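You operate a simulated robot arm through the tools that you are given. There is no shell and no other tool.

Carry out the task below with a simulated robot arm. There is one attempt and no reset: what you move stays moved.

Task
Change the washing-up water in the shallow basin.
Fine: tip the grey water into the red bucket, put the basin back, fill it to about its line from the cradle can, soap it and put the soap back.

The check looks at the end state, three seconds after you hand in, the way a careful person would. Anything else that was tipped, shoved, dropped, spilled or broken makes it a failure.

Robot
A 7-joint arm with a two-finger parallel gripper, fixed in place. Base frame: the origin is on the floor under the middle of its stand, x ahead of it, y to its left, z up. Lengths are in m, angles in degrees, forces in N, time in s.
With the tool pointing down near the work surface it reaches from about 0.1 to 0.84 m from the base axis. Its first joint turns from -115.0 to 115.0 degrees. Payload 3.91 kg.
The TCP is the grasp point between the finger pads, 0.03 m short of the fingertips. In the tool frame z runs along the fingers and y along their closing line. The gripper opens to 0.11 m. The fingers are 0.02 m wide and 0.01 m thick; the gripper's body (0.048 by 0.112 m) begins 0.055 m behind the TCP.
Orientation is told as [roll, pitch, yaw] about the base's x, y, z axes, in that order, counted from this pose: with the fingers straight down and closing along the base's y, the tool's x points along the base's -x, its y along +y and its z along -z.

Tools
- The arm moves only by the tool move_arm. Its argument "deltas" is a list of rows, each an object (a shift or turn left out is 0, a gripper value left out holds the last) with "travel": the shift along the tool's x, y, z in units of 40 mm (1.0 is 40 mm), a list of three; "turn": the turn, a rotation vector about the tool's x, y, z in units of 6 degrees (1.0 is 6 degrees), a list of three; "hand": the finger opening in m, from 0 to 0.11. In form: [{"travel": [dx, dy, dz], "turn": [rx, ry, rz], "hand": hand}, ...]. A call has 1 to 20 rows; each row shifts and turns the commanded pose from where the row before left it, along the tool's axes as they then stand. A call with a number of a shift or a turn outside -1 to 1 is refused whole. A row lasts 0.2 s, in which the tool goes at most 0.05 m and 8.6 degrees; a call with a longer step from one row to the next is refused whole, and so is a gripper value outside its range. Where a pose cannot be reached the arm comes as near as it can. A force on the tool above 40 N (or 10 N above the force at the start of the call, whichever is more), or a blocked arm, ends the call early, and 0.2 s more pass. The fingers move at their own pace (about 0.153 m/s each) and stop on an object; they squeeze with about 29 N. The grip force told is the motor's: it shows also when the fingers shut on nothing. Time passes only in rows, and 0.2 s behind the last, so rows that do not move let the fingers close. It gives the time, the measured TCP pose, the force on the tool (base axes), the opening and the grip force at its end, in the units of the frame above (readings bear some noise), with the torque about the TCP (base axes, N m) and any sound that the robot's microphone picked up.
- Cameras (640 x 400 px; columns grow to the right, rows downward): "scene" is fixed at [0.2286, -0.5045, 1.5604]; the picture's right is [0.91, -0.42, 0.00], its down [-0.19, -0.41, -0.89] and it looks along [0.38, 0.81, -0.45] (base axes); focal length 317 px, centre (320, 200). "wrist" rides on the gripper at [0.072, 0.017, -0.103] in the tool frame; the picture's right is [-0.23, 0.97, 0.00], its down [-0.76, -0.18, -0.62] and it looks along [-0.61, -0.14, 0.78] (tool axes); focal length 222 px, centre (320, 200). There is no depth. A picture from a camera that has moved, and an enlarged one, comes with that camera's place and axes in the base frame and with its lens. The place of the scene camera against the robot may be out by one fixed shift of up to 0.018 m in any direction.
- snapshot(camera): a new picture of that camera. It takes no simulated time.
- lift_body(by): slides the trunk up (or, below 0, down) by that many m; the arm rides with it, the base frame stays. It gives what a move gives, with no picture.
- enlarge(camera, box): a new picture of the part [left, top, right, bottom] of that camera's present view, enlarged. It takes no simulated time.
- job_done(): hands the job in; it is judged then, once.

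Nothing tells you positions but the pictures and the camera data. Unless the task says otherwise, let go and move clear before handing in.

The tools are called after "Request:" as name(argument=value, ...) on one line, values as JSON. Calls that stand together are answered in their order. move_arm: Moves the arm, as the interface text tells. Its arguments: {"type":"object","properties":{"deltas":{"type":"array","items":{"type":"object","properties":{"travel":{"type":"array","items":{"type":"number"}},"turn":{"type":"array","items":{"type":"number"}},"hand":{"type":"number"}}}}},"required":["deltas"]} The other tools are called the same way: lift_body (by) moves the trunk up or down; snapshot (camera) takes a picture; enlarge (camera, box) takes an enlarged picture of a part of a camera's view; job_done () hands the job in.

At the start:

```text
time: 0.0
position: [0.4561, 0.1545, 1.4259]
tool_rot: [0.0, 0.0, 0.0]
force: [0.0, -0.4, 0.3]
moment: [-0.01, 0.0, -0.03]
width: 0.1101
gripper_force: 0.1
trunk travel left (down, up): [-0.9, 0.09]
```

scene: 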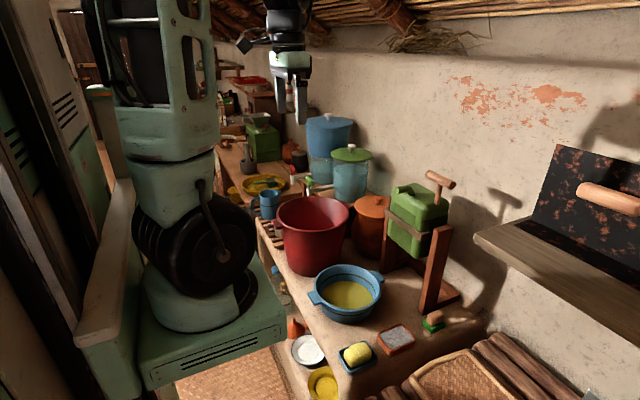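
wrist: 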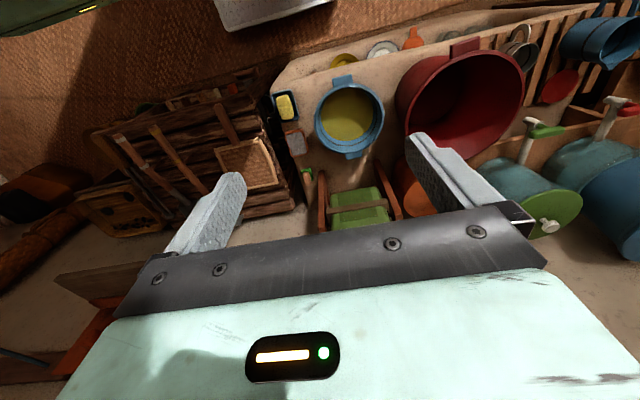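

I see a blue two-handled basin with yellowish-grey water, a red bucket behind it, a green can in a tilting cradle to its right, and a yellow soap in a blue dish near the front. I'll look closer before moving.

Request:
enlarge(camera="scene", box=[240, 160, 480, 310])

Request:
enlarge(camera="scene", box=[260, 280, 460, 400])

Request:
enlarge(camera="wrist", box=[240, 40, 560, 240])

```text
2.67 times, centred on (360, 235) of scene
camera zoom: at [0.2286, -0.5045, 1.5604], right [0.91, -0.42, 0.0], down [-0.19, -0.41, -0.89], along [0.38, 0.81, -0.45], focal length 844 px, centre (213, 107)
```

zoom: 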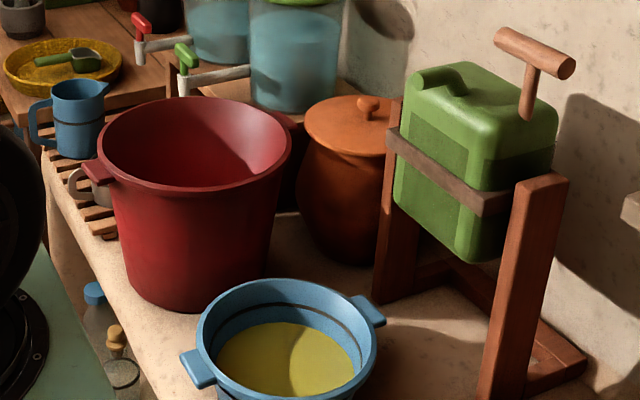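

```text
3.20 times, centred on (360, 340) of scene
camera zoom: at [0.2286, -0.5045, 1.5604], right [0.91, -0.42, 0.0], down [-0.19, -0.41, -0.89], along [0.38, 0.81, -0.45], focal length 1013 px, centre (192, -248)
```

zoom: 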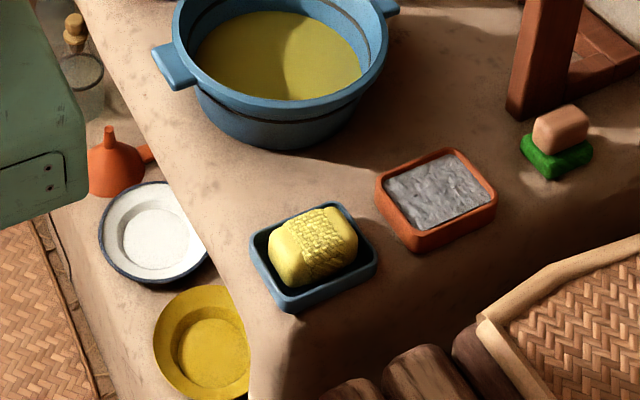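

```text
2.00 times, centred on (400, 140) of wrist
camera zoom: at [0.3828, 0.1711, 1.529], right [0.23, 0.97, 0.0], down [0.76, -0.18, 0.62], along [0.61, -0.14, -0.78], focal length 444 px, centre (160, 320)
```

zoom: 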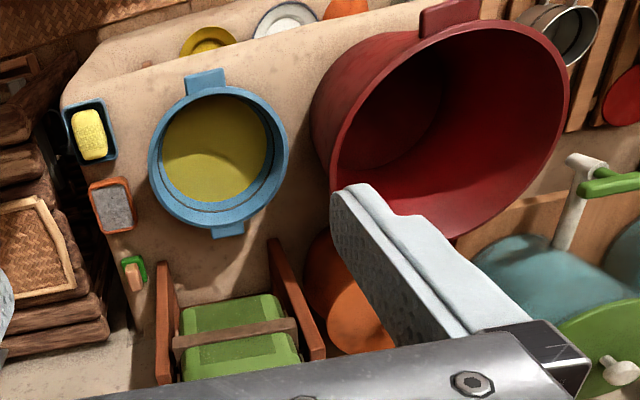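

The basin seems to sit at about (0.65, 0.21) with its rim near z≈0.79. The bucket rim is near (0.64, 0.48, 0.95), and the can cradle is further out by the wall. I'll lower the trunk some way, well above everything, to get a closer wrist view.

Request:
lift_body(by=-0.25)

Request:
snapshot(camera="wrist")

Request:
snapshot(camera="scene")

```text
time: 2.6
position: [0.4554, 0.1551, 1.1753]
tool_rot: [0.0, 0.0, 0.0]
force: [-0.3, -0.1, -0.1]
moment: [0.03, 0.03, -0.01]
width: 0.1099
gripper_force: 0.0
trunk travel left (down, up): [-0.65, 0.34]
```

```text
taken
camera wrist: at [0.3827, 0.1711, 1.279], right [0.23, 0.97, 0.0], down [0.76, -0.18, 0.62], along [0.61, -0.14, -0.78], focal length 222 px, centre (320, 200)
```

wrist: 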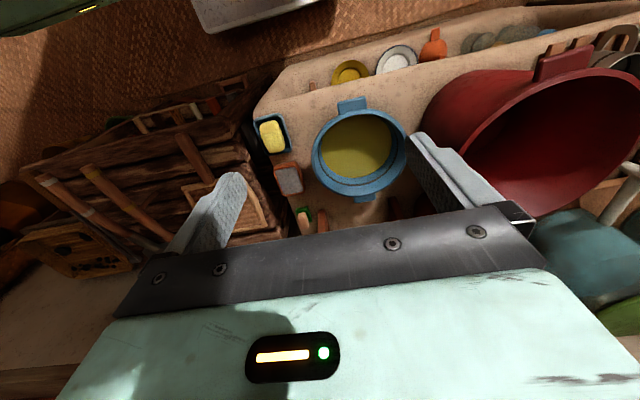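

```text
taken
```

scene: 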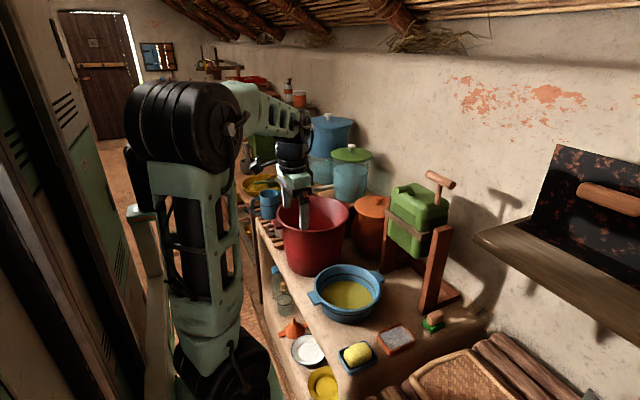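

The arm came down cleanly. I'll pitch the tool forward 45° in free air so the wrist camera can look at the can, its handle and the basin handles.

Request:
move_arm(deltas=[{"turn": [0, -1, 0]}, {"turn": [0, -1, 0]}, {"turn": [0, -1, 0]}, {"turn": [0, -1, 0]}, {"turn": [0, -1, 0]}, {"turn": [0, -1, 0]}, {"turn": [0, -1, 0]}, {"turn": [0, -0.5, 0]}])

Request:
snapshot(camera="wrist")

Request:
snapshot(camera="scene")

```text
time: 4.4
position: [0.4562, 0.1547, 1.177]
tool_rot: [0.0, -45.1, -0.1]
force: [-0.6, -0.5, 0.1]
moment: [-0.02, 0.03, -0.02]
width: 0.1098
gripper_force: 0.1
trunk travel left (down, up): [-0.65, 0.34]
```

```text
taken
camera wrist: at [0.3309, 0.1711, 1.1975], right [0.16, 0.97, 0.16], down [0.1, -0.18, 0.98], along [0.98, -0.14, -0.12], focal length 222 px, centre (320, 200)
```

wrist: 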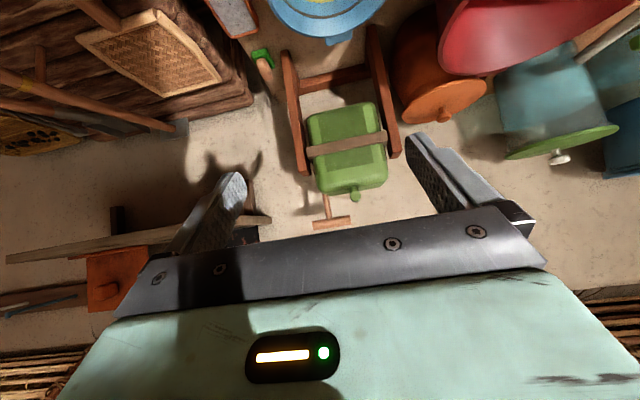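

```text
taken
```

scene: 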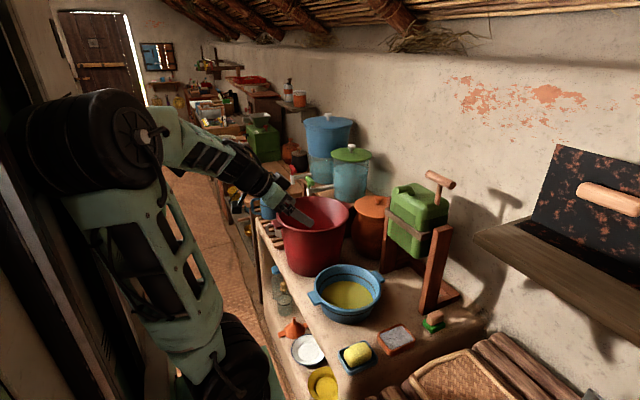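

The can hangs between two posts, and the handle's crossbar runs parallel to the tilt axis, up and behind. I'll zoom in on the can and the basin from here.

Request:
enlarge(camera="wrist", box=[260, 80, 440, 240])

Request:
enlarge(camera="wrist", box=[200, 0, 420, 120])

Request:
enlarge(camera="scene", box=[370, 160, 480, 320])

Request:
enlarge(camera="scene", box=[295, 250, 400, 330])

```text
2.50 times, centred on (350, 160) of wrist
camera zoom: at [0.3309, 0.1711, 1.1975], right [0.16, 0.97, 0.16], down [0.1, -0.18, 0.98], along [0.98, -0.14, -0.12], focal length 555 px, centre (245, 300)
```

zoom: 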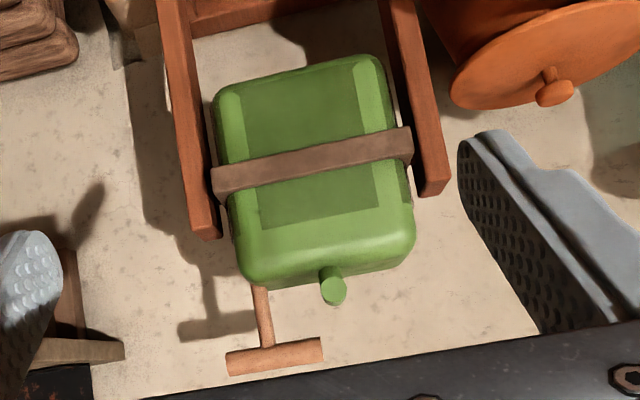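

```text
2.91 times, centred on (310, 60) of wrist
camera zoom: at [0.3309, 0.1711, 1.1975], right [0.16, 0.97, 0.16], down [0.1, -0.18, 0.98], along [0.98, -0.14, -0.12], focal length 646 px, centre (349, 607)
```

zoom: 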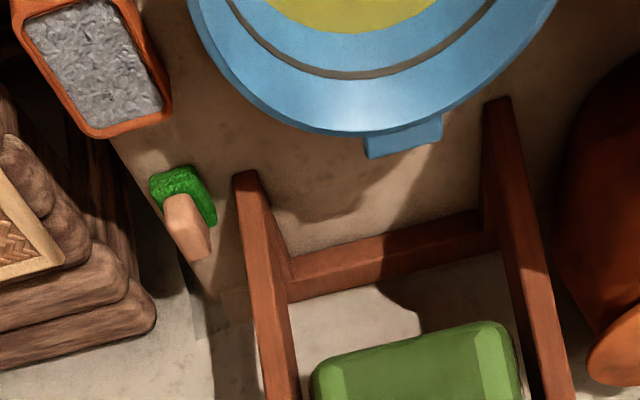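

```text
2.50 times, centred on (425, 240) of scene
camera zoom: at [0.2286, -0.5045, 1.5604], right [0.91, -0.42, 0.0], down [-0.19, -0.41, -0.89], along [0.38, 0.81, -0.45], focal length 791 px, centre (58, 100)
```

zoom: 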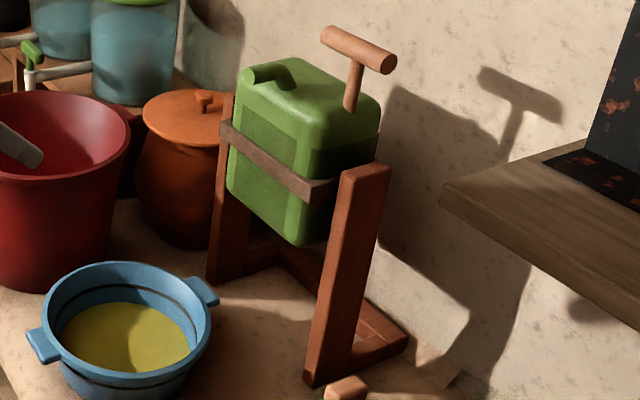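

```text
5.00 times, centred on (348, 290) of scene
camera zoom: at [0.2286, -0.5045, 1.5604], right [0.91, -0.42, 0.0], down [-0.19, -0.41, -0.89], along [0.38, 0.81, -0.45], focal length 1583 px, centre (182, -250)
```

zoom: 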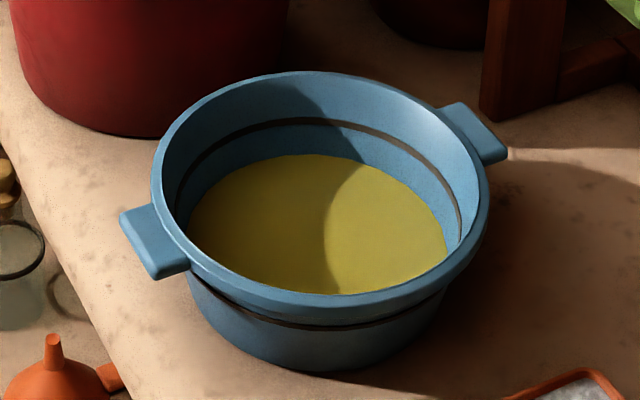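

Next I'll zoom in on the items at the right end of the counter to identify the soap.

Request:
enlarge(camera="scene", box=[330, 310, 450, 385])

Request:
enlarge(camera="scene", box=[335, 335, 385, 380])

Request:
enlarge(camera="scene", box=[375, 310, 455, 360])

```text
5.33 times, centred on (390, 348) of scene
camera zoom: at [0.2286, -0.5045, 1.5604], right [0.91, -0.42, 0.0], down [-0.19, -0.41, -0.89], along [0.38, 0.81, -0.45], focal length 1688 px, centre (-53, -587)
```

zoom: 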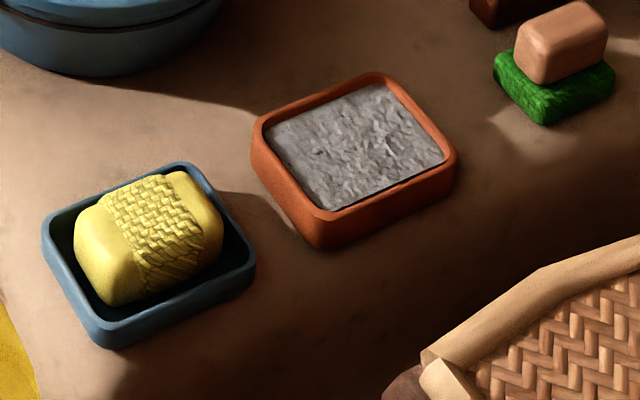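

```text
8.89 times, centred on (360, 358) of scene
camera zoom: at [0.2286, -0.5045, 1.5604], right [0.91, -0.42, 0.0], down [-0.19, -0.41, -0.89], along [0.38, 0.81, -0.45], focal length 2814 px, centre (-36, -1200)
```

zoom: 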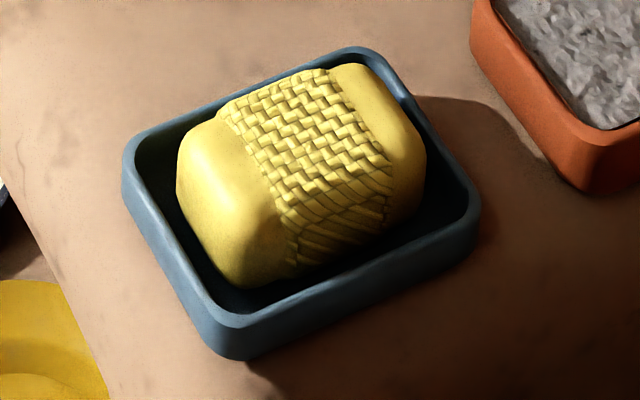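

```text
8.00 times, centred on (415, 335) of scene
camera zoom: at [0.2286, -0.5045, 1.5604], right [0.91, -0.42, 0.0], down [-0.19, -0.41, -0.89], along [0.38, 0.81, -0.45], focal length 2532 px, centre (-440, -880)
```

zoom: 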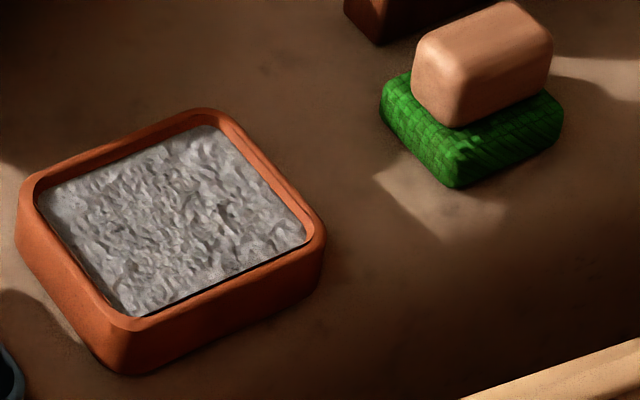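

The yellow bar with the woven band in the blue dish is the soap. The grey stuff in the terracotta tray looks like ash, and the block on green looks like a scrubber. I'll put the tool upright again and move above and in front of the basin for a close view.

Request:
move_arm(deltas=[{"turn": [0, 1, 0]}, {"turn": [0, 1, 0]}, {"turn": [0, 1, 0]}, {"turn": [0, 1, 0]}, {"turn": [0, 1, 0]}, {"turn": [0, 1, 0]}, {"turn": [0, 1, 0]}, {"turn": [0, 0.5, 0]}, {"travel": [0, 0.65, 0.6]}, {"travel": [0, 0.65, 0.6]}, {"travel": [0, 0.65, 0.6]}, {"travel": [0, 0.65, 0.6]}, {"travel": [0, 0, 0.6]}])

Request:
snapshot(camera="wrist")

Request:
snapshot(camera="scene")

```text
time: 7.2
position: [0.4526, 0.2571, 1.0566]
tool_rot: [0.0, 0.1, 0.0]
force: [-0.4, 0.2, -0.1]
moment: [-0.01, 0.0, 0.01]
width: 0.1099
gripper_force: 0.1
trunk travel left (down, up): [-0.65, 0.34]
```

```text
taken
camera wrist: at [0.3796, 0.2741, 1.1598], right [0.23, 0.97, 0.0], down [0.76, -0.18, 0.62], along [0.61, -0.14, -0.78], focal length 222 px, centre (320, 200)
```

wrist: 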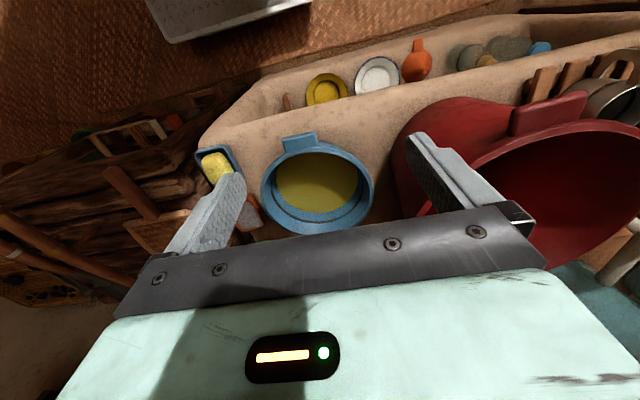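

```text
taken
```

scene: 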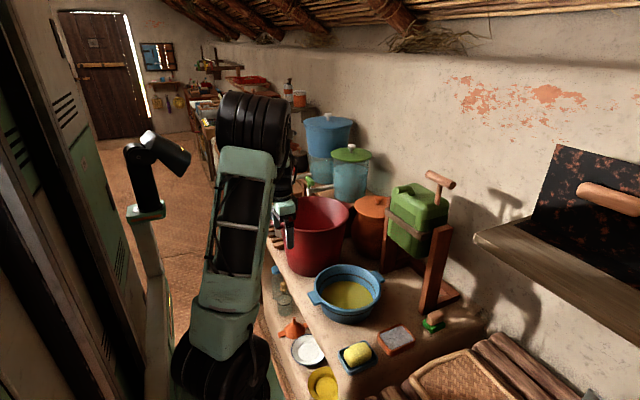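

Request:
enlarge(camera="wrist", box=[250, 120, 390, 240])

Request:
enlarge(camera="scene", box=[250, 180, 400, 330])

```text
3.33 times, centred on (320, 180) of wrist
camera zoom: at [0.3796, 0.2741, 1.1598], right [0.23, 0.97, 0.0], down [0.76, -0.18, 0.62], along [0.61, -0.14, -0.78], focal length 740 px, centre (320, 267)
```

zoom: 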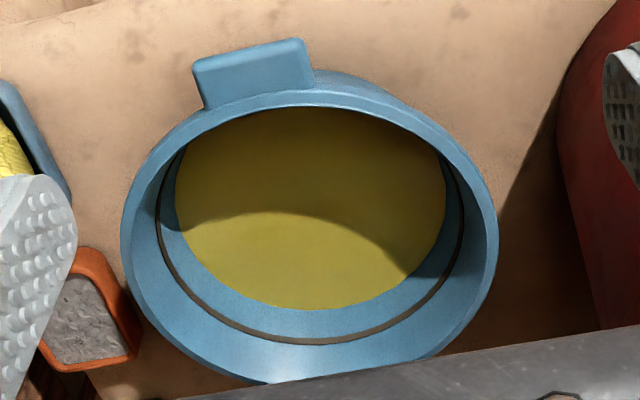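

```text
2.67 times, centred on (325, 255) of scene
camera zoom: at [0.2286, -0.5045, 1.5604], right [0.91, -0.42, 0.0], down [-0.19, -0.41, -0.89], along [0.38, 0.81, -0.45], focal length 844 px, centre (307, 53)
```

zoom: 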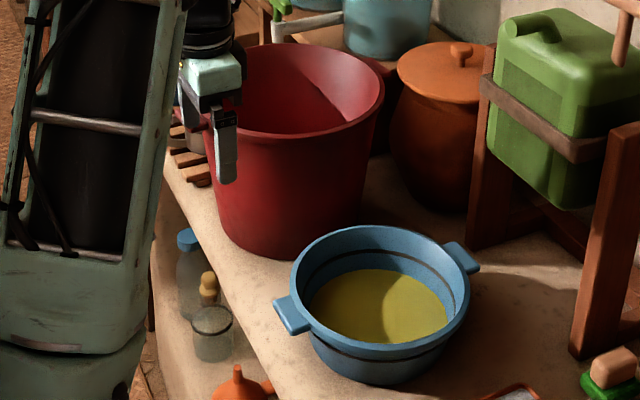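

The near handle tab looks to be at about x 0.51–0.53, y 0.18–0.24 and z≈0.82, roughly 55 mm wide and 25 mm long. I'll swing the tool horizontal in the clear air in front of it, then roll it so the fingers close vertically. From there the wrist camera can look at the tab side-on.

Request:
move_arm(deltas=[{"travel": [0.65, -0.6, 0]}, {"travel": [0.65, -0.6, 0]}, {"turn": [0, -1, 0]}, {"turn": [0, -1, 0]}, {"turn": [0, -1, 0]}, {"turn": [0, -1, 0]}, {"turn": [0, -1, 0]}, {"turn": [0, -1, 0]}, {"turn": [0, -1, 0]}, {"turn": [0, -1, 0]}, {"turn": [0, -1, 0]}, {"turn": [0, -1, 0]}, {"turn": [0, -1, 0]}, {"turn": [0, -1, 0]}, {"turn": [0, -1, 0]}, {"turn": [0, -1, 0]}, {"turn": [0, -1, 0]}])

Request:
snapshot(camera="scene")

```text
time: 10.8
position: [0.414, 0.2045, 1.0623]
tool_rot: [125.1, -88.9, -127.1]
force: [-0.5, -0.2, -0.1]
moment: [0.02, 0.0, 0.04]
width: 0.1101
gripper_force: 0.0
trunk travel left (down, up): [-0.65, 0.34]
```

```text
taken
```

scene: 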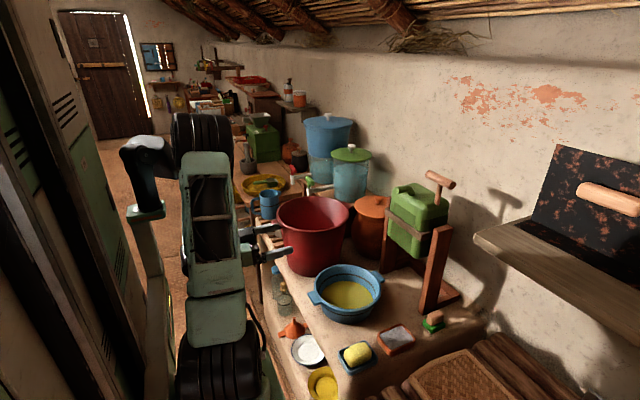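

The tool is now horizontal and pointing at the counter, clear of everything. Next is a 90° roll about the tool axis.

Request:
move_arm(deltas=[{"turn": [0, 0, 1]}, {"turn": [0, 0, 1]}, {"turn": [0, 0, 1]}, {"turn": [0, 0, 1]}, {"turn": [0, 0, 1]}, {"turn": [0, 0, 1]}, {"turn": [0, 0, 1]}, {"turn": [0, 0, 1]}, {"turn": [0, 0, 1]}, {"turn": [0, 0, 1]}, {"turn": [0, 0, 1]}, {"turn": [0, 0, 1]}, {"turn": [0, 0, 1]}, {"turn": [0, 0, 1]}, {"turn": [0, 0, 1]}])

Request:
snapshot(camera="scene")

Request:
snapshot(camera="wrist")

```text
time: 14.0
position: [0.4236, 0.1985, 1.0606]
tool_rot: [101.5, -86.6, -104.9]
force: [0.5, 0.6, -0.2]
moment: [0.04, 0.01, 0.0]
width: 0.1099
gripper_force: 0.1
out of reach, approached as far as the arm can: row 1, 2, 3, 4, 5, 6, 7, 8, 9, 10, 11, 12, 13, 14, 15
trunk travel left (down, up): [-0.65, 0.34]
```

```text
taken
```

scene: 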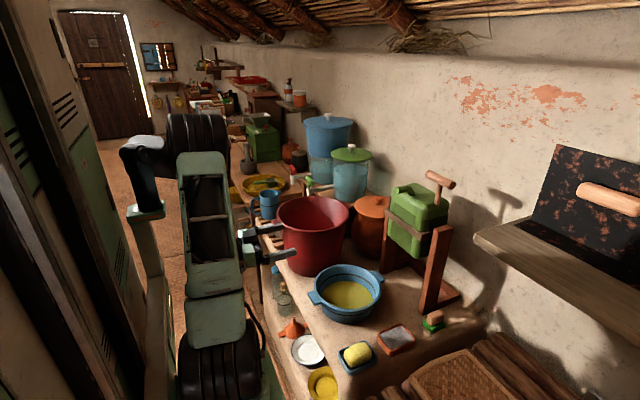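

```text
taken
camera wrist: at [0.3214, 0.2259, 0.9879], right [0.05, 0.96, 0.28], down [-0.64, -0.18, 0.74], along [0.76, -0.22, 0.61], focal length 222 px, centre (320, 200)
```

wrist: 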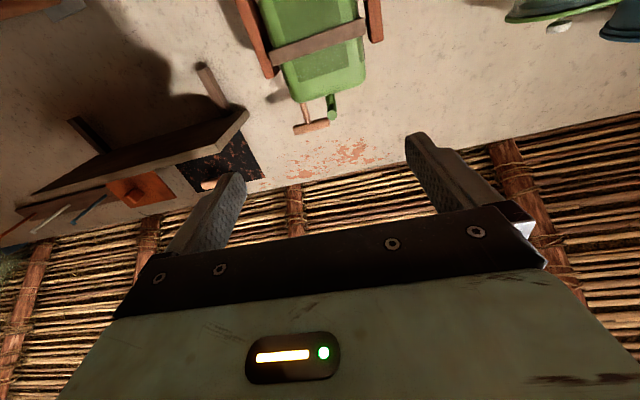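

The roll was refused as out of reach. I'll undo it and find out which way the wrist can roll.

Request:
move_arm(deltas=[{"turn": [0, 0, -1]}])

```text
time: 14.4
position: [0.424, 0.1995, 1.059]
tool_rot: [-104.0, -87.4, 100.5]
force: [0.1, 0.2, 0.1]
moment: [-0.02, 0.04, -0.04]
width: 0.1101
gripper_force: 0.0
trunk travel left (down, up): [-0.65, 0.34]
```

Request:
move_arm(deltas=[{"turn": [0, 0, -1]}, {"turn": [0, 0, -1]}, {"turn": [0, 0, -1]}, {"turn": [0, 0, -1]}, {"turn": [0, 0, -1]}])

Request:
enlarge(camera="wrist", box=[0, 0, 640, 400])

Request:
enlarge(camera="scene", box=[100, 80, 360, 400])

```text
time: 15.8
position: [0.4312, 0.1946, 1.0651]
tool_rot: [-92.0, -58.0, 86.6]
force: [-0.4, -0.2, -0.2]
moment: [-0.01, 0.0, -0.03]
width: 0.1099
gripper_force: 0.1
trunk travel left (down, up): [-0.65, 0.34]
stopped in row 5: the arm was blocked; the commanded pose is now the measured one
```

```text
1.00 times, centred on (320, 200) of wrist (not enlarged: the box is as wide or as high as the picture)
camera zoom: at [0.3266, 0.1786, 0.9932], right [0.09, 0.94, -0.32], down [-0.61, 0.31, 0.73], along [0.79, 0.13, 0.6], focal length 222 px, centre (320, 200)
```

zoom: 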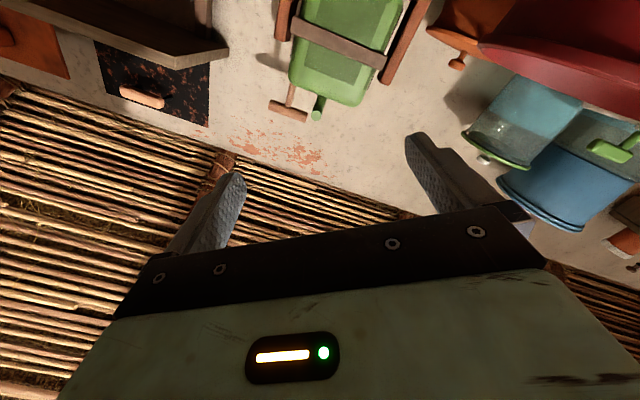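

```text
1.25 times, centred on (230, 240) of scene
camera zoom: at [0.2286, -0.5045, 1.5604], right [0.91, -0.42, 0.0], down [-0.19, -0.41, -0.89], along [0.38, 0.81, -0.45], focal length 396 px, centre (432, 150)
```

zoom: 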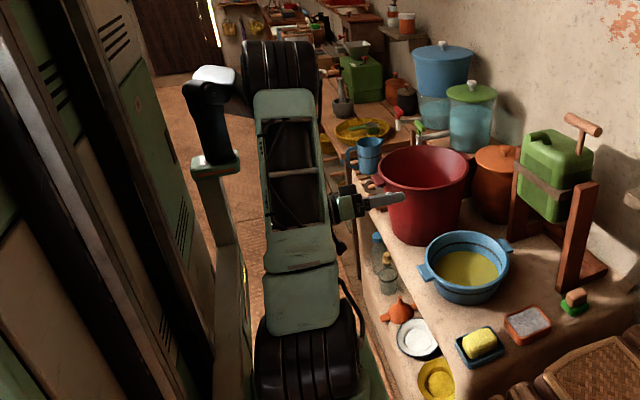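

The arm is folded too tightly here, because the shoulder is level with the hand. I'll unroll, raise the trunk so the arm reaches down with the elbow open, and then test the roll again.

Request:
move_arm(deltas=[{"travel": [0, 0, 0.5], "turn": [0, 0, 1]}, {"travel": [0, 0, 0.5], "turn": [0, 0, 1]}, {"travel": [0, 0, 0.5], "turn": [0, 0, 1]}, {"travel": [0, 0, 0.5], "turn": [0, 0, 1]}, {"travel": [0, 0, 0.5], "turn": [0, 0, 1]}])

Request:
lift_body(by=0.3)

```text
time: 17.0
position: [0.5255, 0.1907, 1.0609]
tool_rot: [-104.1, -87.3, 100.4]
force: [0.0, 0.6, 0.2]
moment: [-0.01, -0.04, -0.03]
width: 0.1099
gripper_force: 0.0
trunk travel left (down, up): [-0.65, 0.34]
```

```text
time: 20.0
position: [0.5242, 0.1904, 1.3616]
tool_rot: [-103.4, -87.3, 99.6]
force: [0.4, 0.2, -0.4]
moment: [0.01, -0.02, 0.02]
width: 0.11
gripper_force: 0.0
trunk travel left (down, up): [-0.95, 0.04]
```

Request:
move_arm(deltas=[{"travel": [1, 0, 0]}, {"travel": [1, 0, 0]}, {"travel": [1, 0, 0]}, {"travel": [1, 0, 0]}, {"travel": [1, 0, 0]}, {"travel": [1, 0, 0]}, {"travel": [1, 0, 0]}])

Request:
move_arm(deltas=[{"turn": [0, 0, 1]}, {"turn": [0, 0, 1]}, {"turn": [0, 0, 1]}, {"turn": [0, 0, 1]}, {"turn": [0, 0, 1]}])

Request:
snapshot(camera="scene")

Request:
snapshot(camera="wrist")

```text
time: 21.6
position: [0.5594, 0.2173, 1.098]
tool_rot: [-100.6, -87.1, 96.9]
force: [-0.9, -0.3, 0.1]
moment: [0.0, 0.01, 0.02]
width: 0.1099
gripper_force: 0.0
out of reach, approached as far as the arm can: row 3, 4, 5, 6, 7
trunk travel left (down, up): [-0.95, 0.04]
```

```text
time: 22.8
position: [0.6429, 0.2868, 1.1014]
tool_rot: [91.4, -62.8, -94.8]
force: [-0.3, 0.5, 0.1]
moment: [-0.01, -0.04, 0.0]
width: 0.1102
gripper_force: 0.1
out of reach, approached as far as the arm can: row 1, 2, 3, 4, 5
trunk travel left (down, up): [-0.95, 0.04]
```

```text
taken
```

scene: 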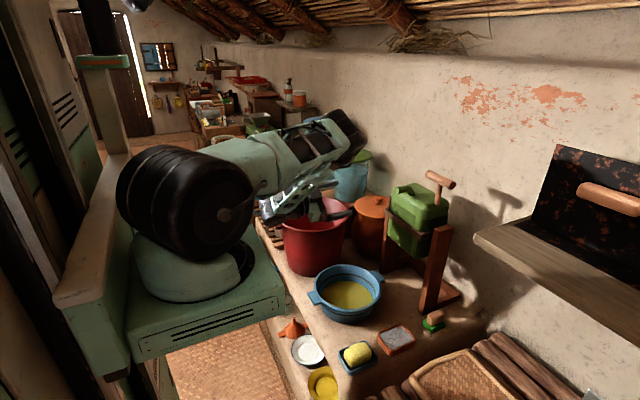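

```text
taken
camera wrist: at [0.5435, 0.3404, 1.0439], right [0.04, 0.76, 0.65], down [-0.66, -0.46, 0.59], along [0.75, -0.45, 0.48], focal length 222 px, centre (320, 200)
```

wrist: 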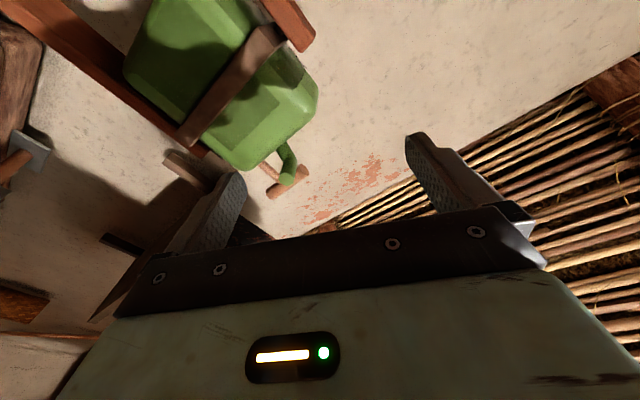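

The arm's turning axis seems to sit near x≈0.23, so a horizontal tool is too cramped close in. Grasps with the tool pointing down have plenty of room. The new plan is to pinch the basin wall at its far-left rim, between the far handle and the bucket. I can then tip the basin back towards the robot over the bucket. First I'll return the tool to pointing down.

Request:
move_arm(deltas=[{"turn": [0, 0, -0.9]}, {"turn": [0, 0, -0.9]}, {"turn": [0, 0, -0.9]}, {"turn": [0, 0, -0.9]}, {"turn": [0, 0, -0.9]}, {"turn": [0, 1, 0]}, {"turn": [0, 1, 0]}, {"turn": [0, 1, 0]}, {"turn": [0, 1, 0]}, {"turn": [0, 1, 0]}, {"turn": [0, 1, 0]}, {"turn": [0, 1, 0]}, {"turn": [0, 1, 0]}, {"turn": [0, 1, 0]}, {"turn": [0, 1, 0]}, {"turn": [0, 1, 0]}, {"turn": [0, 1, 0]}, {"turn": [0, 1, 0]}, {"turn": [0, 1, 0]}, {"turn": [0, 1, 0]}])

Request:
snapshot(camera="scene")

Request:
snapshot(camera="wrist")

```text
time: 27.0
position: [0.6422, 0.2843, 1.1003]
tool_rot: [0.3, -0.5, -3.8]
force: [0.5, 1.0, 0.3]
moment: [-0.01, -0.02, -0.01]
width: 0.1098
gripper_force: 0.1
trunk travel left (down, up): [-0.95, 0.04]
```

```text
taken
```

scene: 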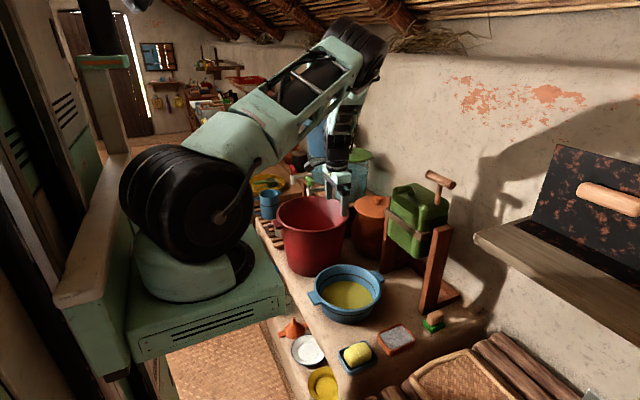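

```text
taken
camera wrist: at [0.5696, 0.3062, 1.2038], right [0.29, 0.96, 0.01], down [0.74, -0.23, 0.63], along [0.6, -0.18, -0.78], focal length 222 px, centre (320, 200)
```

wrist: 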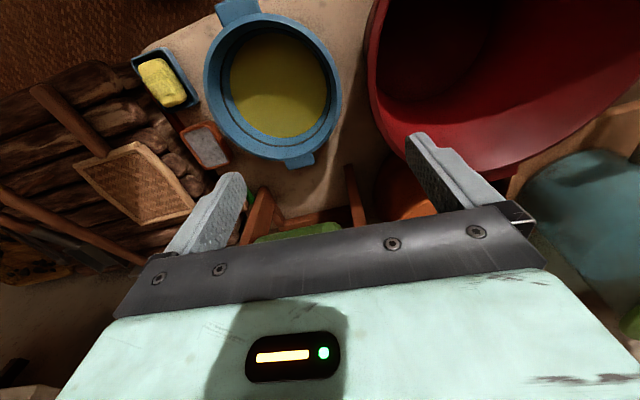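

Request:
enlarge(camera="wrist", box=[120, 0, 400, 175])

Request:
enlarge(camera="scene", box=[305, 250, 395, 330])

```text
2.29 times, centred on (260, 88) of wrist
camera zoom: at [0.5696, 0.3062, 1.2038], right [0.29, 0.96, 0.01], down [0.74, -0.23, 0.63], along [0.6, -0.18, -0.78], focal length 508 px, centre (457, 457)
```

zoom: 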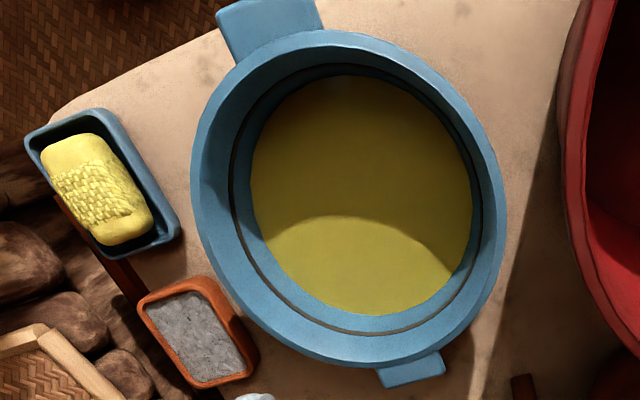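

```text
5.00 times, centred on (350, 290) of scene
camera zoom: at [0.2286, -0.5045, 1.5604], right [0.91, -0.42, 0.0], down [-0.19, -0.41, -0.89], along [0.38, 0.81, -0.45], focal length 1583 px, centre (170, -250)
```

zoom: 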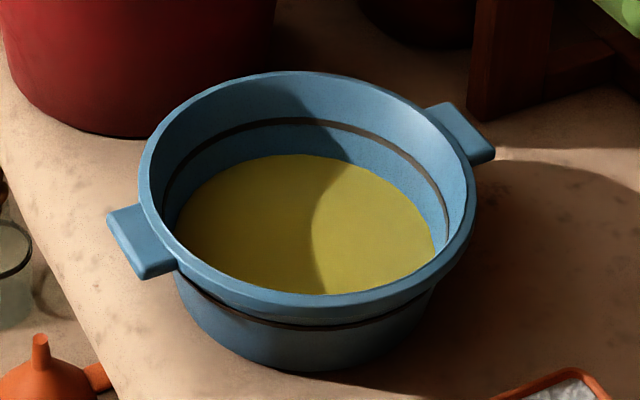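

The arm is in a comfortable configuration now. The basin rim seems centred at about (0.65, 0.205), radius ≈0.11, z≈0.80. Before planning the carry, I'll look down at the bucket and what stands around it.

Request:
move_arm(deltas=[{"travel": [0.6, 0.8, -0.2], "turn": [0, 0, 0]}, {"travel": [0.6, 0.8, -0.2]}, {"travel": [0.6, 0.8, -0.2]}, {"travel": [0.6, 0.8, -0.2]}, {"travel": [0.6, 0.8, -0.2]}, {"travel": [0.6, 0.8, -0.2]}, {"travel": [0.6, 0.8, -0.2]}])

Request:
snapshot(camera="wrist")

Request:
snapshot(camera="scene")

```text
time: 28.6
position: [0.4894, 0.5168, 1.1593]
tool_rot: [0.3, -0.7, -3.7]
force: [-0.5, 0.5, 0.1]
moment: [0.08, 0.01, -0.02]
width: 0.11
gripper_force: 0.0
trunk travel left (down, up): [-0.95, 0.04]
```

```text
taken
camera wrist: at [0.4174, 0.5381, 1.2619], right [0.29, 0.96, 0.01], down [0.74, -0.23, 0.63], along [0.61, -0.18, -0.78], focal length 222 px, centre (320, 200)
```

wrist: 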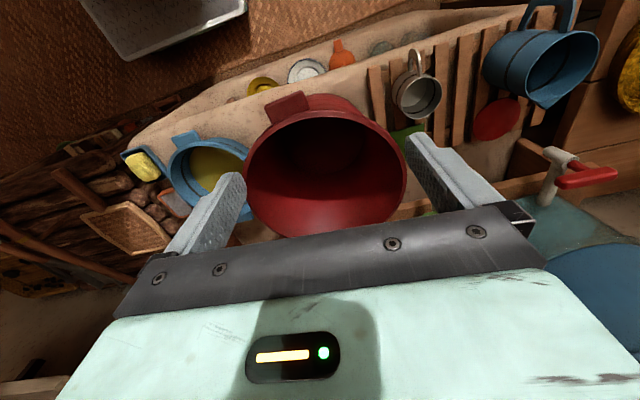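

```text
taken
```

scene: 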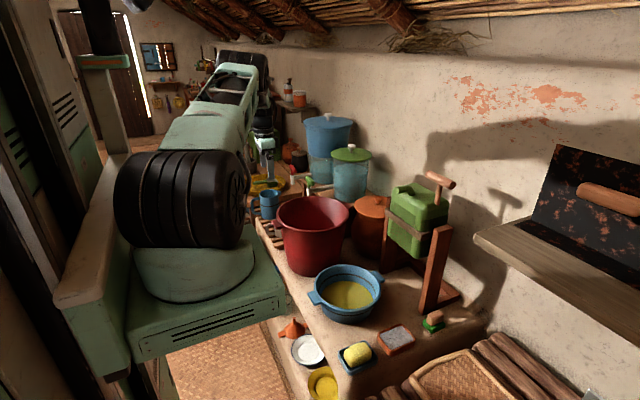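

The far edge of the bucket rim is hidden by the gripper. I'll back off and go up a little to see the whole rim.

Request:
move_arm(deltas=[{"travel": [0.7, 0, -0.6]}, {"travel": [0.7, 0, -0.6]}, {"travel": [0.7, 0, -0.6]}, {"travel": [0.7, 0, -0.6]}])

Request:
snapshot(camera="wrist")

```text
time: 29.6
position: [0.3778, 0.5289, 1.2527]
tool_rot: [0.2, -0.6, -3.7]
force: [1.1, -0.1, 0.0]
moment: [0.0, 0.03, 0.04]
width: 0.1098
gripper_force: 0.0
trunk travel left (down, up): [-0.95, 0.04]
```

```text
taken
camera wrist: at [0.3049, 0.5495, 1.3554], right [0.29, 0.96, 0.01], down [0.74, -0.23, 0.63], along [0.61, -0.18, -0.78], focal length 222 px, centre (320, 200)
```

wrist: 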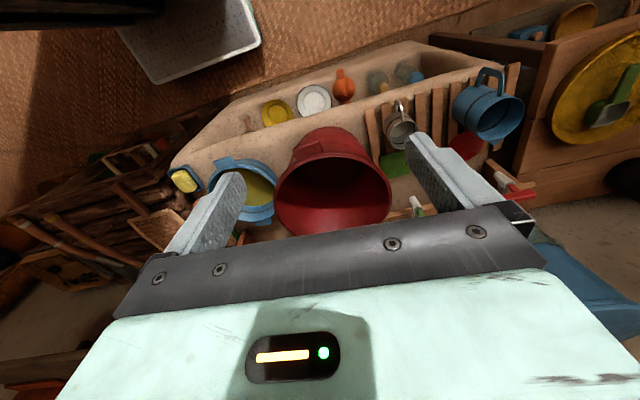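

Request:
enlarge(camera="wrist", box=[170, 100, 430, 262])

```text
2.46 times, centred on (300, 181) of wrist
camera zoom: at [0.3049, 0.5495, 1.3554], right [0.29, 0.96, 0.01], down [0.74, -0.23, 0.63], along [0.61, -0.18, -0.78], focal length 547 px, centre (369, 247)
```

zoom: 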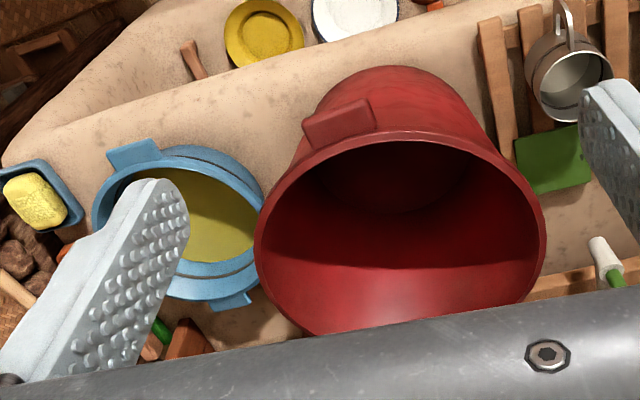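

The bucket rim is centred near (0.635, 0.483) with R≈0.134 and z≈0.96. The left side of the basin is hemmed in by the bucket and the cradle post, but its right side is open. So I'll pinch the wall on the right (−y) side with the fingers leaning along the wall's slope, carry it, yaw it over the bucket, and tip it outward. Now I'm moving above the right rim.

Request:
move_arm(deltas=[{"turn": [0, 0, -0.6]}, {"travel": [-0.486, -0.837, 0.05]}, {"travel": [-0.486, -0.837, 0.05]}, {"travel": [-0.486, -0.837, 0.05]}, {"travel": [-0.486, -0.837, 0.05]}, {"travel": [-0.486, -0.837, 0.05]}, {"travel": [-0.486, -0.837, 0.05]}, {"travel": [-0.486, -0.837, 0.05]}, {"travel": [-0.486, -0.837, 0.05]}, {"travel": [-0.486, -0.837, 0.05]}, {"travel": [-0.486, -0.837, 0.05]}, {"travel": [-0.486, -0.837, 0.05]}, {"travel": [-0.486, -0.837, 0.05]}, {"travel": [-0.486, -0.837, 0.05]}, {"travel": [-0.486, -0.837, 0.05]}])

Request:
snapshot(camera="wrist")

Request:
snapshot(camera="scene")

```text
time: 32.8
position: [0.6456, 0.059, 1.2243]
tool_rot: [0.2, -0.7, -0.2]
force: [-0.3, 1.3, 0.0]
moment: [-0.01, 0.01, 0.02]
width: 0.1098
gripper_force: 0.0
trunk travel left (down, up): [-0.95, 0.04]
```

```text
taken
camera wrist: at [0.5718, 0.0754, 1.3273], right [0.23, 0.97, 0.01], down [0.75, -0.18, 0.63], along [0.62, -0.14, -0.78], focal length 222 px, centre (320, 200)
```

wrist: 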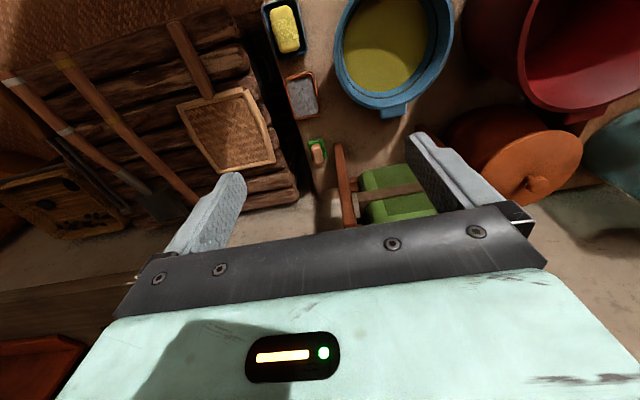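

```text
taken
```

scene: 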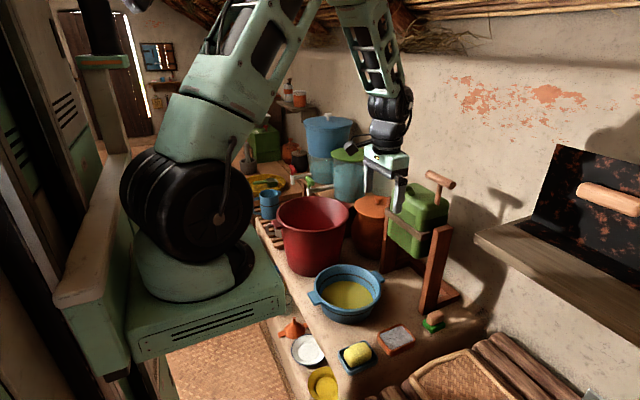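

Request:
move_arm(deltas=[{"travel": [-0.05, 0, 0.9]}, {"travel": [-0.05, 0, 0.9]}, {"travel": [0, 0, 0.9]}, {"travel": [0, 0, 0.9]}, {"travel": [0, 0, 0.9]}, {"travel": [0, 0, 0.9]}, {"travel": [0, 0, 0.9]}, {"turn": [-0.93, 0, 0], "hand": 0.05}, {"turn": [-0.93, 0, 0], "hand": 0.05}, {"turn": [-0.94, 0, 0], "hand": 0.05}])

Request:
snapshot(camera="wrist")

Request:
enlarge(camera="scene", box=[280, 160, 480, 360])

```text
time: 35.0
position: [0.6547, 0.0585, 0.9698]
tool_rot: [17.1, -0.7, -0.2]
force: [0.7, -0.4, 0.2]
moment: [-0.07, 0.02, 0.02]
width: 0.0502
gripper_force: 0.0
trunk travel left (down, up): [-0.95, 0.04]
```

```text
taken
camera wrist: at [0.5803, 0.0439, 1.0732], right [0.23, 0.93, 0.29], down [0.75, -0.35, 0.55], along [0.62, 0.09, -0.78], focal length 222 px, centre (320, 200)
```

wrist: 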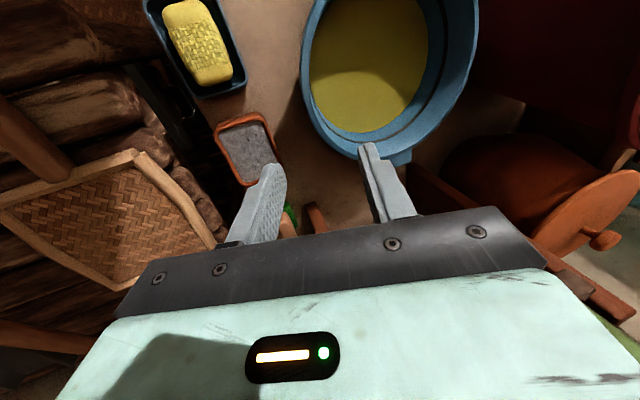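

```text
2.00 times, centred on (380, 260) of scene
camera zoom: at [0.2286, -0.5045, 1.5604], right [0.91, -0.42, 0.0], down [-0.19, -0.41, -0.89], along [0.38, 0.81, -0.45], focal length 633 px, centre (200, 80)
```

zoom: 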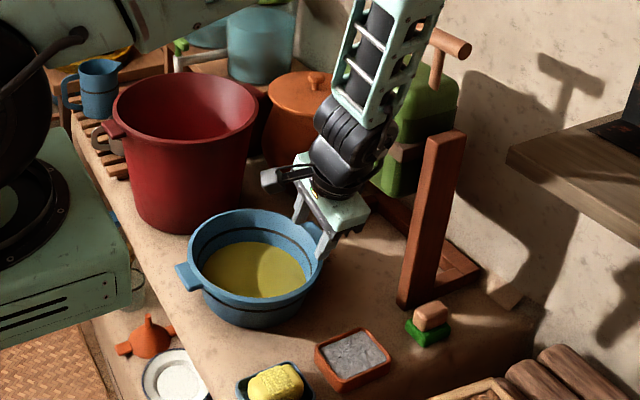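

Request:
enlarge(camera="wrist", box=[200, 0, 500, 240])

Request:
enlarge(camera="scene", box=[325, 225, 405, 335])

```text
1.67 times, centred on (350, 120) of wrist
camera zoom: at [0.5803, 0.0439, 1.0732], right [0.23, 0.93, 0.29], down [0.75, -0.35, 0.55], along [0.62, 0.09, -0.78], focal length 370 px, centre (270, 333)
```

zoom: 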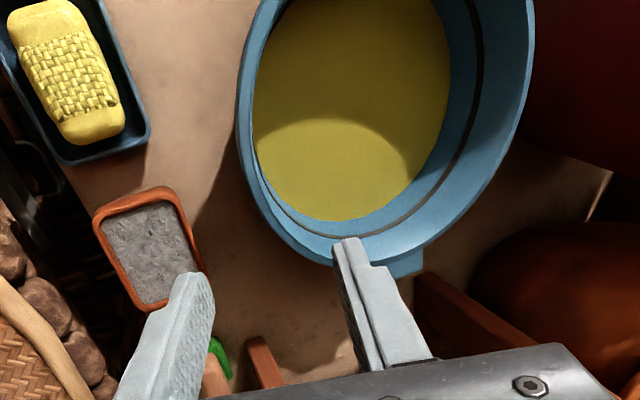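

```text
3.64 times, centred on (365, 280) of scene
camera zoom: at [0.2286, -0.5045, 1.5604], right [0.91, -0.42, 0.0], down [-0.19, -0.41, -0.89], along [0.38, 0.81, -0.45], focal length 1151 px, centre (156, -91)
```

zoom: 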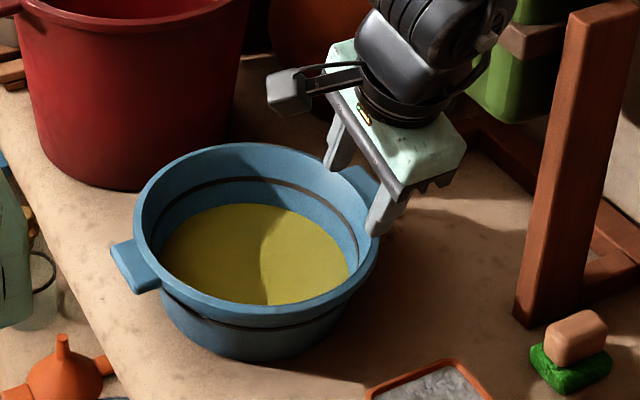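

The wrist camera is a solid box on the −x side of the hand, and it stays clear here. I'll line the fingers up with the wall plane and come down along it to just above the rim.

Request:
move_arm(deltas=[{"travel": [0.1, -0.3, 0]}, {"travel": [0, 0, 0.8], "hand": 0.05}, {"travel": [0, 0, 0.8]}, {"travel": [0, 0, 0.8]}, {"travel": [0, 0, 0.8]}])

Request:
snapshot(camera="wrist")

Request:
enlarge(camera="scene", box=[325, 225, 405, 335])

```text
time: 36.2
position: [0.6489, 0.0829, 0.8454]
tool_rot: [17.0, -0.7, -0.2]
force: [-0.2, -0.1, 0.4]
moment: [-0.01, -0.03, 0.03]
width: 0.0501
gripper_force: 0.0
trunk travel left (down, up): [-0.95, 0.04]
```

```text
taken
camera wrist: at [0.5739, 0.0691, 0.9471], right [0.23, 0.93, 0.29], down [0.75, -0.35, 0.55], along [0.62, 0.09, -0.78], focal length 222 px, centre (320, 200)
```

wrist: 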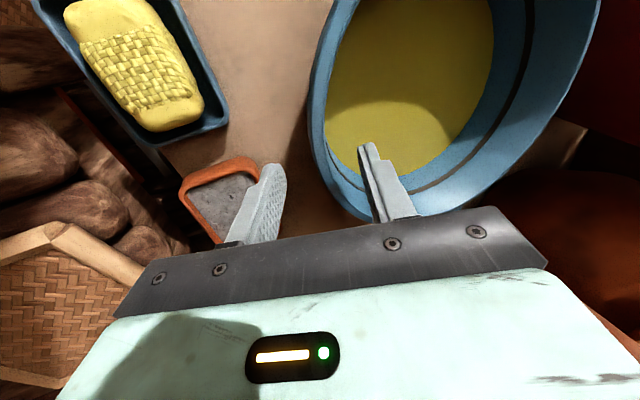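

```text
3.64 times, centred on (365, 280) of scene
camera zoom: at [0.2286, -0.5045, 1.5604], right [0.91, -0.42, 0.0], down [-0.19, -0.41, -0.89], along [0.38, 0.81, -0.45], focal length 1151 px, centre (156, -91)
```

zoom: 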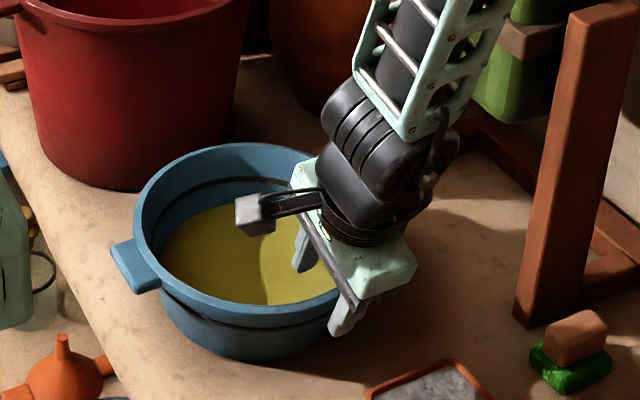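

The fingers straddle the rim evenly. I'll lower along the wall slope in small steps and watch the force.

Request:
move_arm(deltas=[{"travel": [0, 0, 0.35]}, {"travel": [0, 0, 0.35]}, {"travel": [0, 0, 0.35]}, {"travel": [0, 0, 0.35]}])

Request:
snapshot(camera="wrist")

Request:
enlarge(camera="scene", box=[325, 225, 405, 335])

```text
time: 37.2
position: [0.6499, 0.0993, 0.7924]
tool_rot: [17.1, -0.7, -0.2]
force: [0.1, 1.1, 0.1]
moment: [-0.01, 0.03, 0.0]
width: 0.0502
gripper_force: 0.1
trunk travel left (down, up): [-0.95, 0.04]
```

```text
taken
camera wrist: at [0.5768, 0.0848, 0.895], right [0.23, 0.93, 0.29], down [0.75, -0.35, 0.55], along [0.62, 0.09, -0.78], focal length 222 px, centre (320, 200)
```

wrist: 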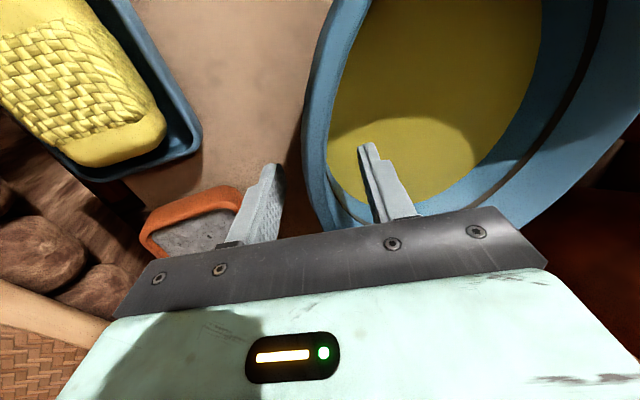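

```text
3.64 times, centred on (365, 280) of scene
camera zoom: at [0.2286, -0.5045, 1.5604], right [0.91, -0.42, 0.0], down [-0.19, -0.41, -0.89], along [0.38, 0.81, -0.45], focal length 1151 px, centre (156, -91)
```

zoom: 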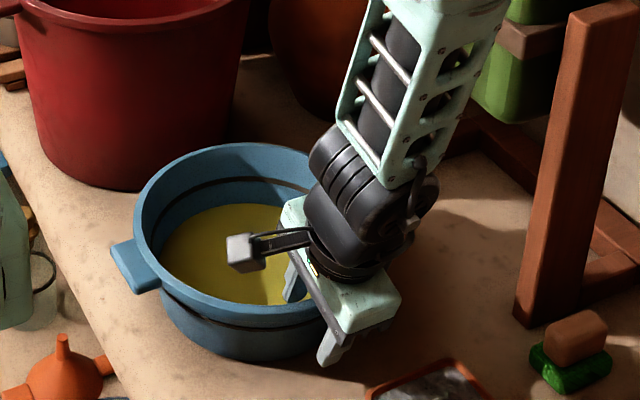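

Request:
move_arm(deltas=[{"travel": [0, 0, 0.22]}, {"travel": [0, 0, 0.22]}, {"travel": [0, 0, 0.22]}])

Request:
snapshot(camera="wrist")

Request:
enlarge(camera="scene", box=[325, 225, 405, 335])

```text
time: 38.0
position: [0.6522, 0.1072, 0.767]
tool_rot: [17.0, -0.7, -0.2]
force: [-0.8, 0.1, 0.2]
moment: [0.02, 0.0, 0.01]
width: 0.05
gripper_force: 0.1
trunk travel left (down, up): [-0.95, 0.04]
```

```text
taken
camera wrist: at [0.5772, 0.0933, 0.8706], right [0.23, 0.93, 0.29], down [0.75, -0.35, 0.55], along [0.62, 0.09, -0.78], focal length 222 px, centre (320, 200)
```

wrist: 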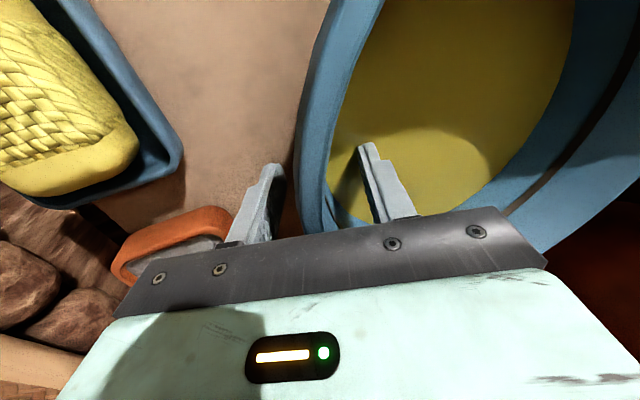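

```text
3.64 times, centred on (365, 280) of scene
camera zoom: at [0.2286, -0.5045, 1.5604], right [0.91, -0.42, 0.0], down [-0.19, -0.41, -0.89], along [0.38, 0.81, -0.45], focal length 1151 px, centre (156, -91)
```

zoom: 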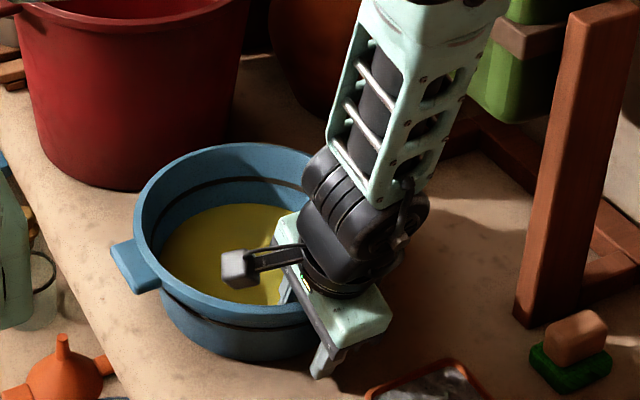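

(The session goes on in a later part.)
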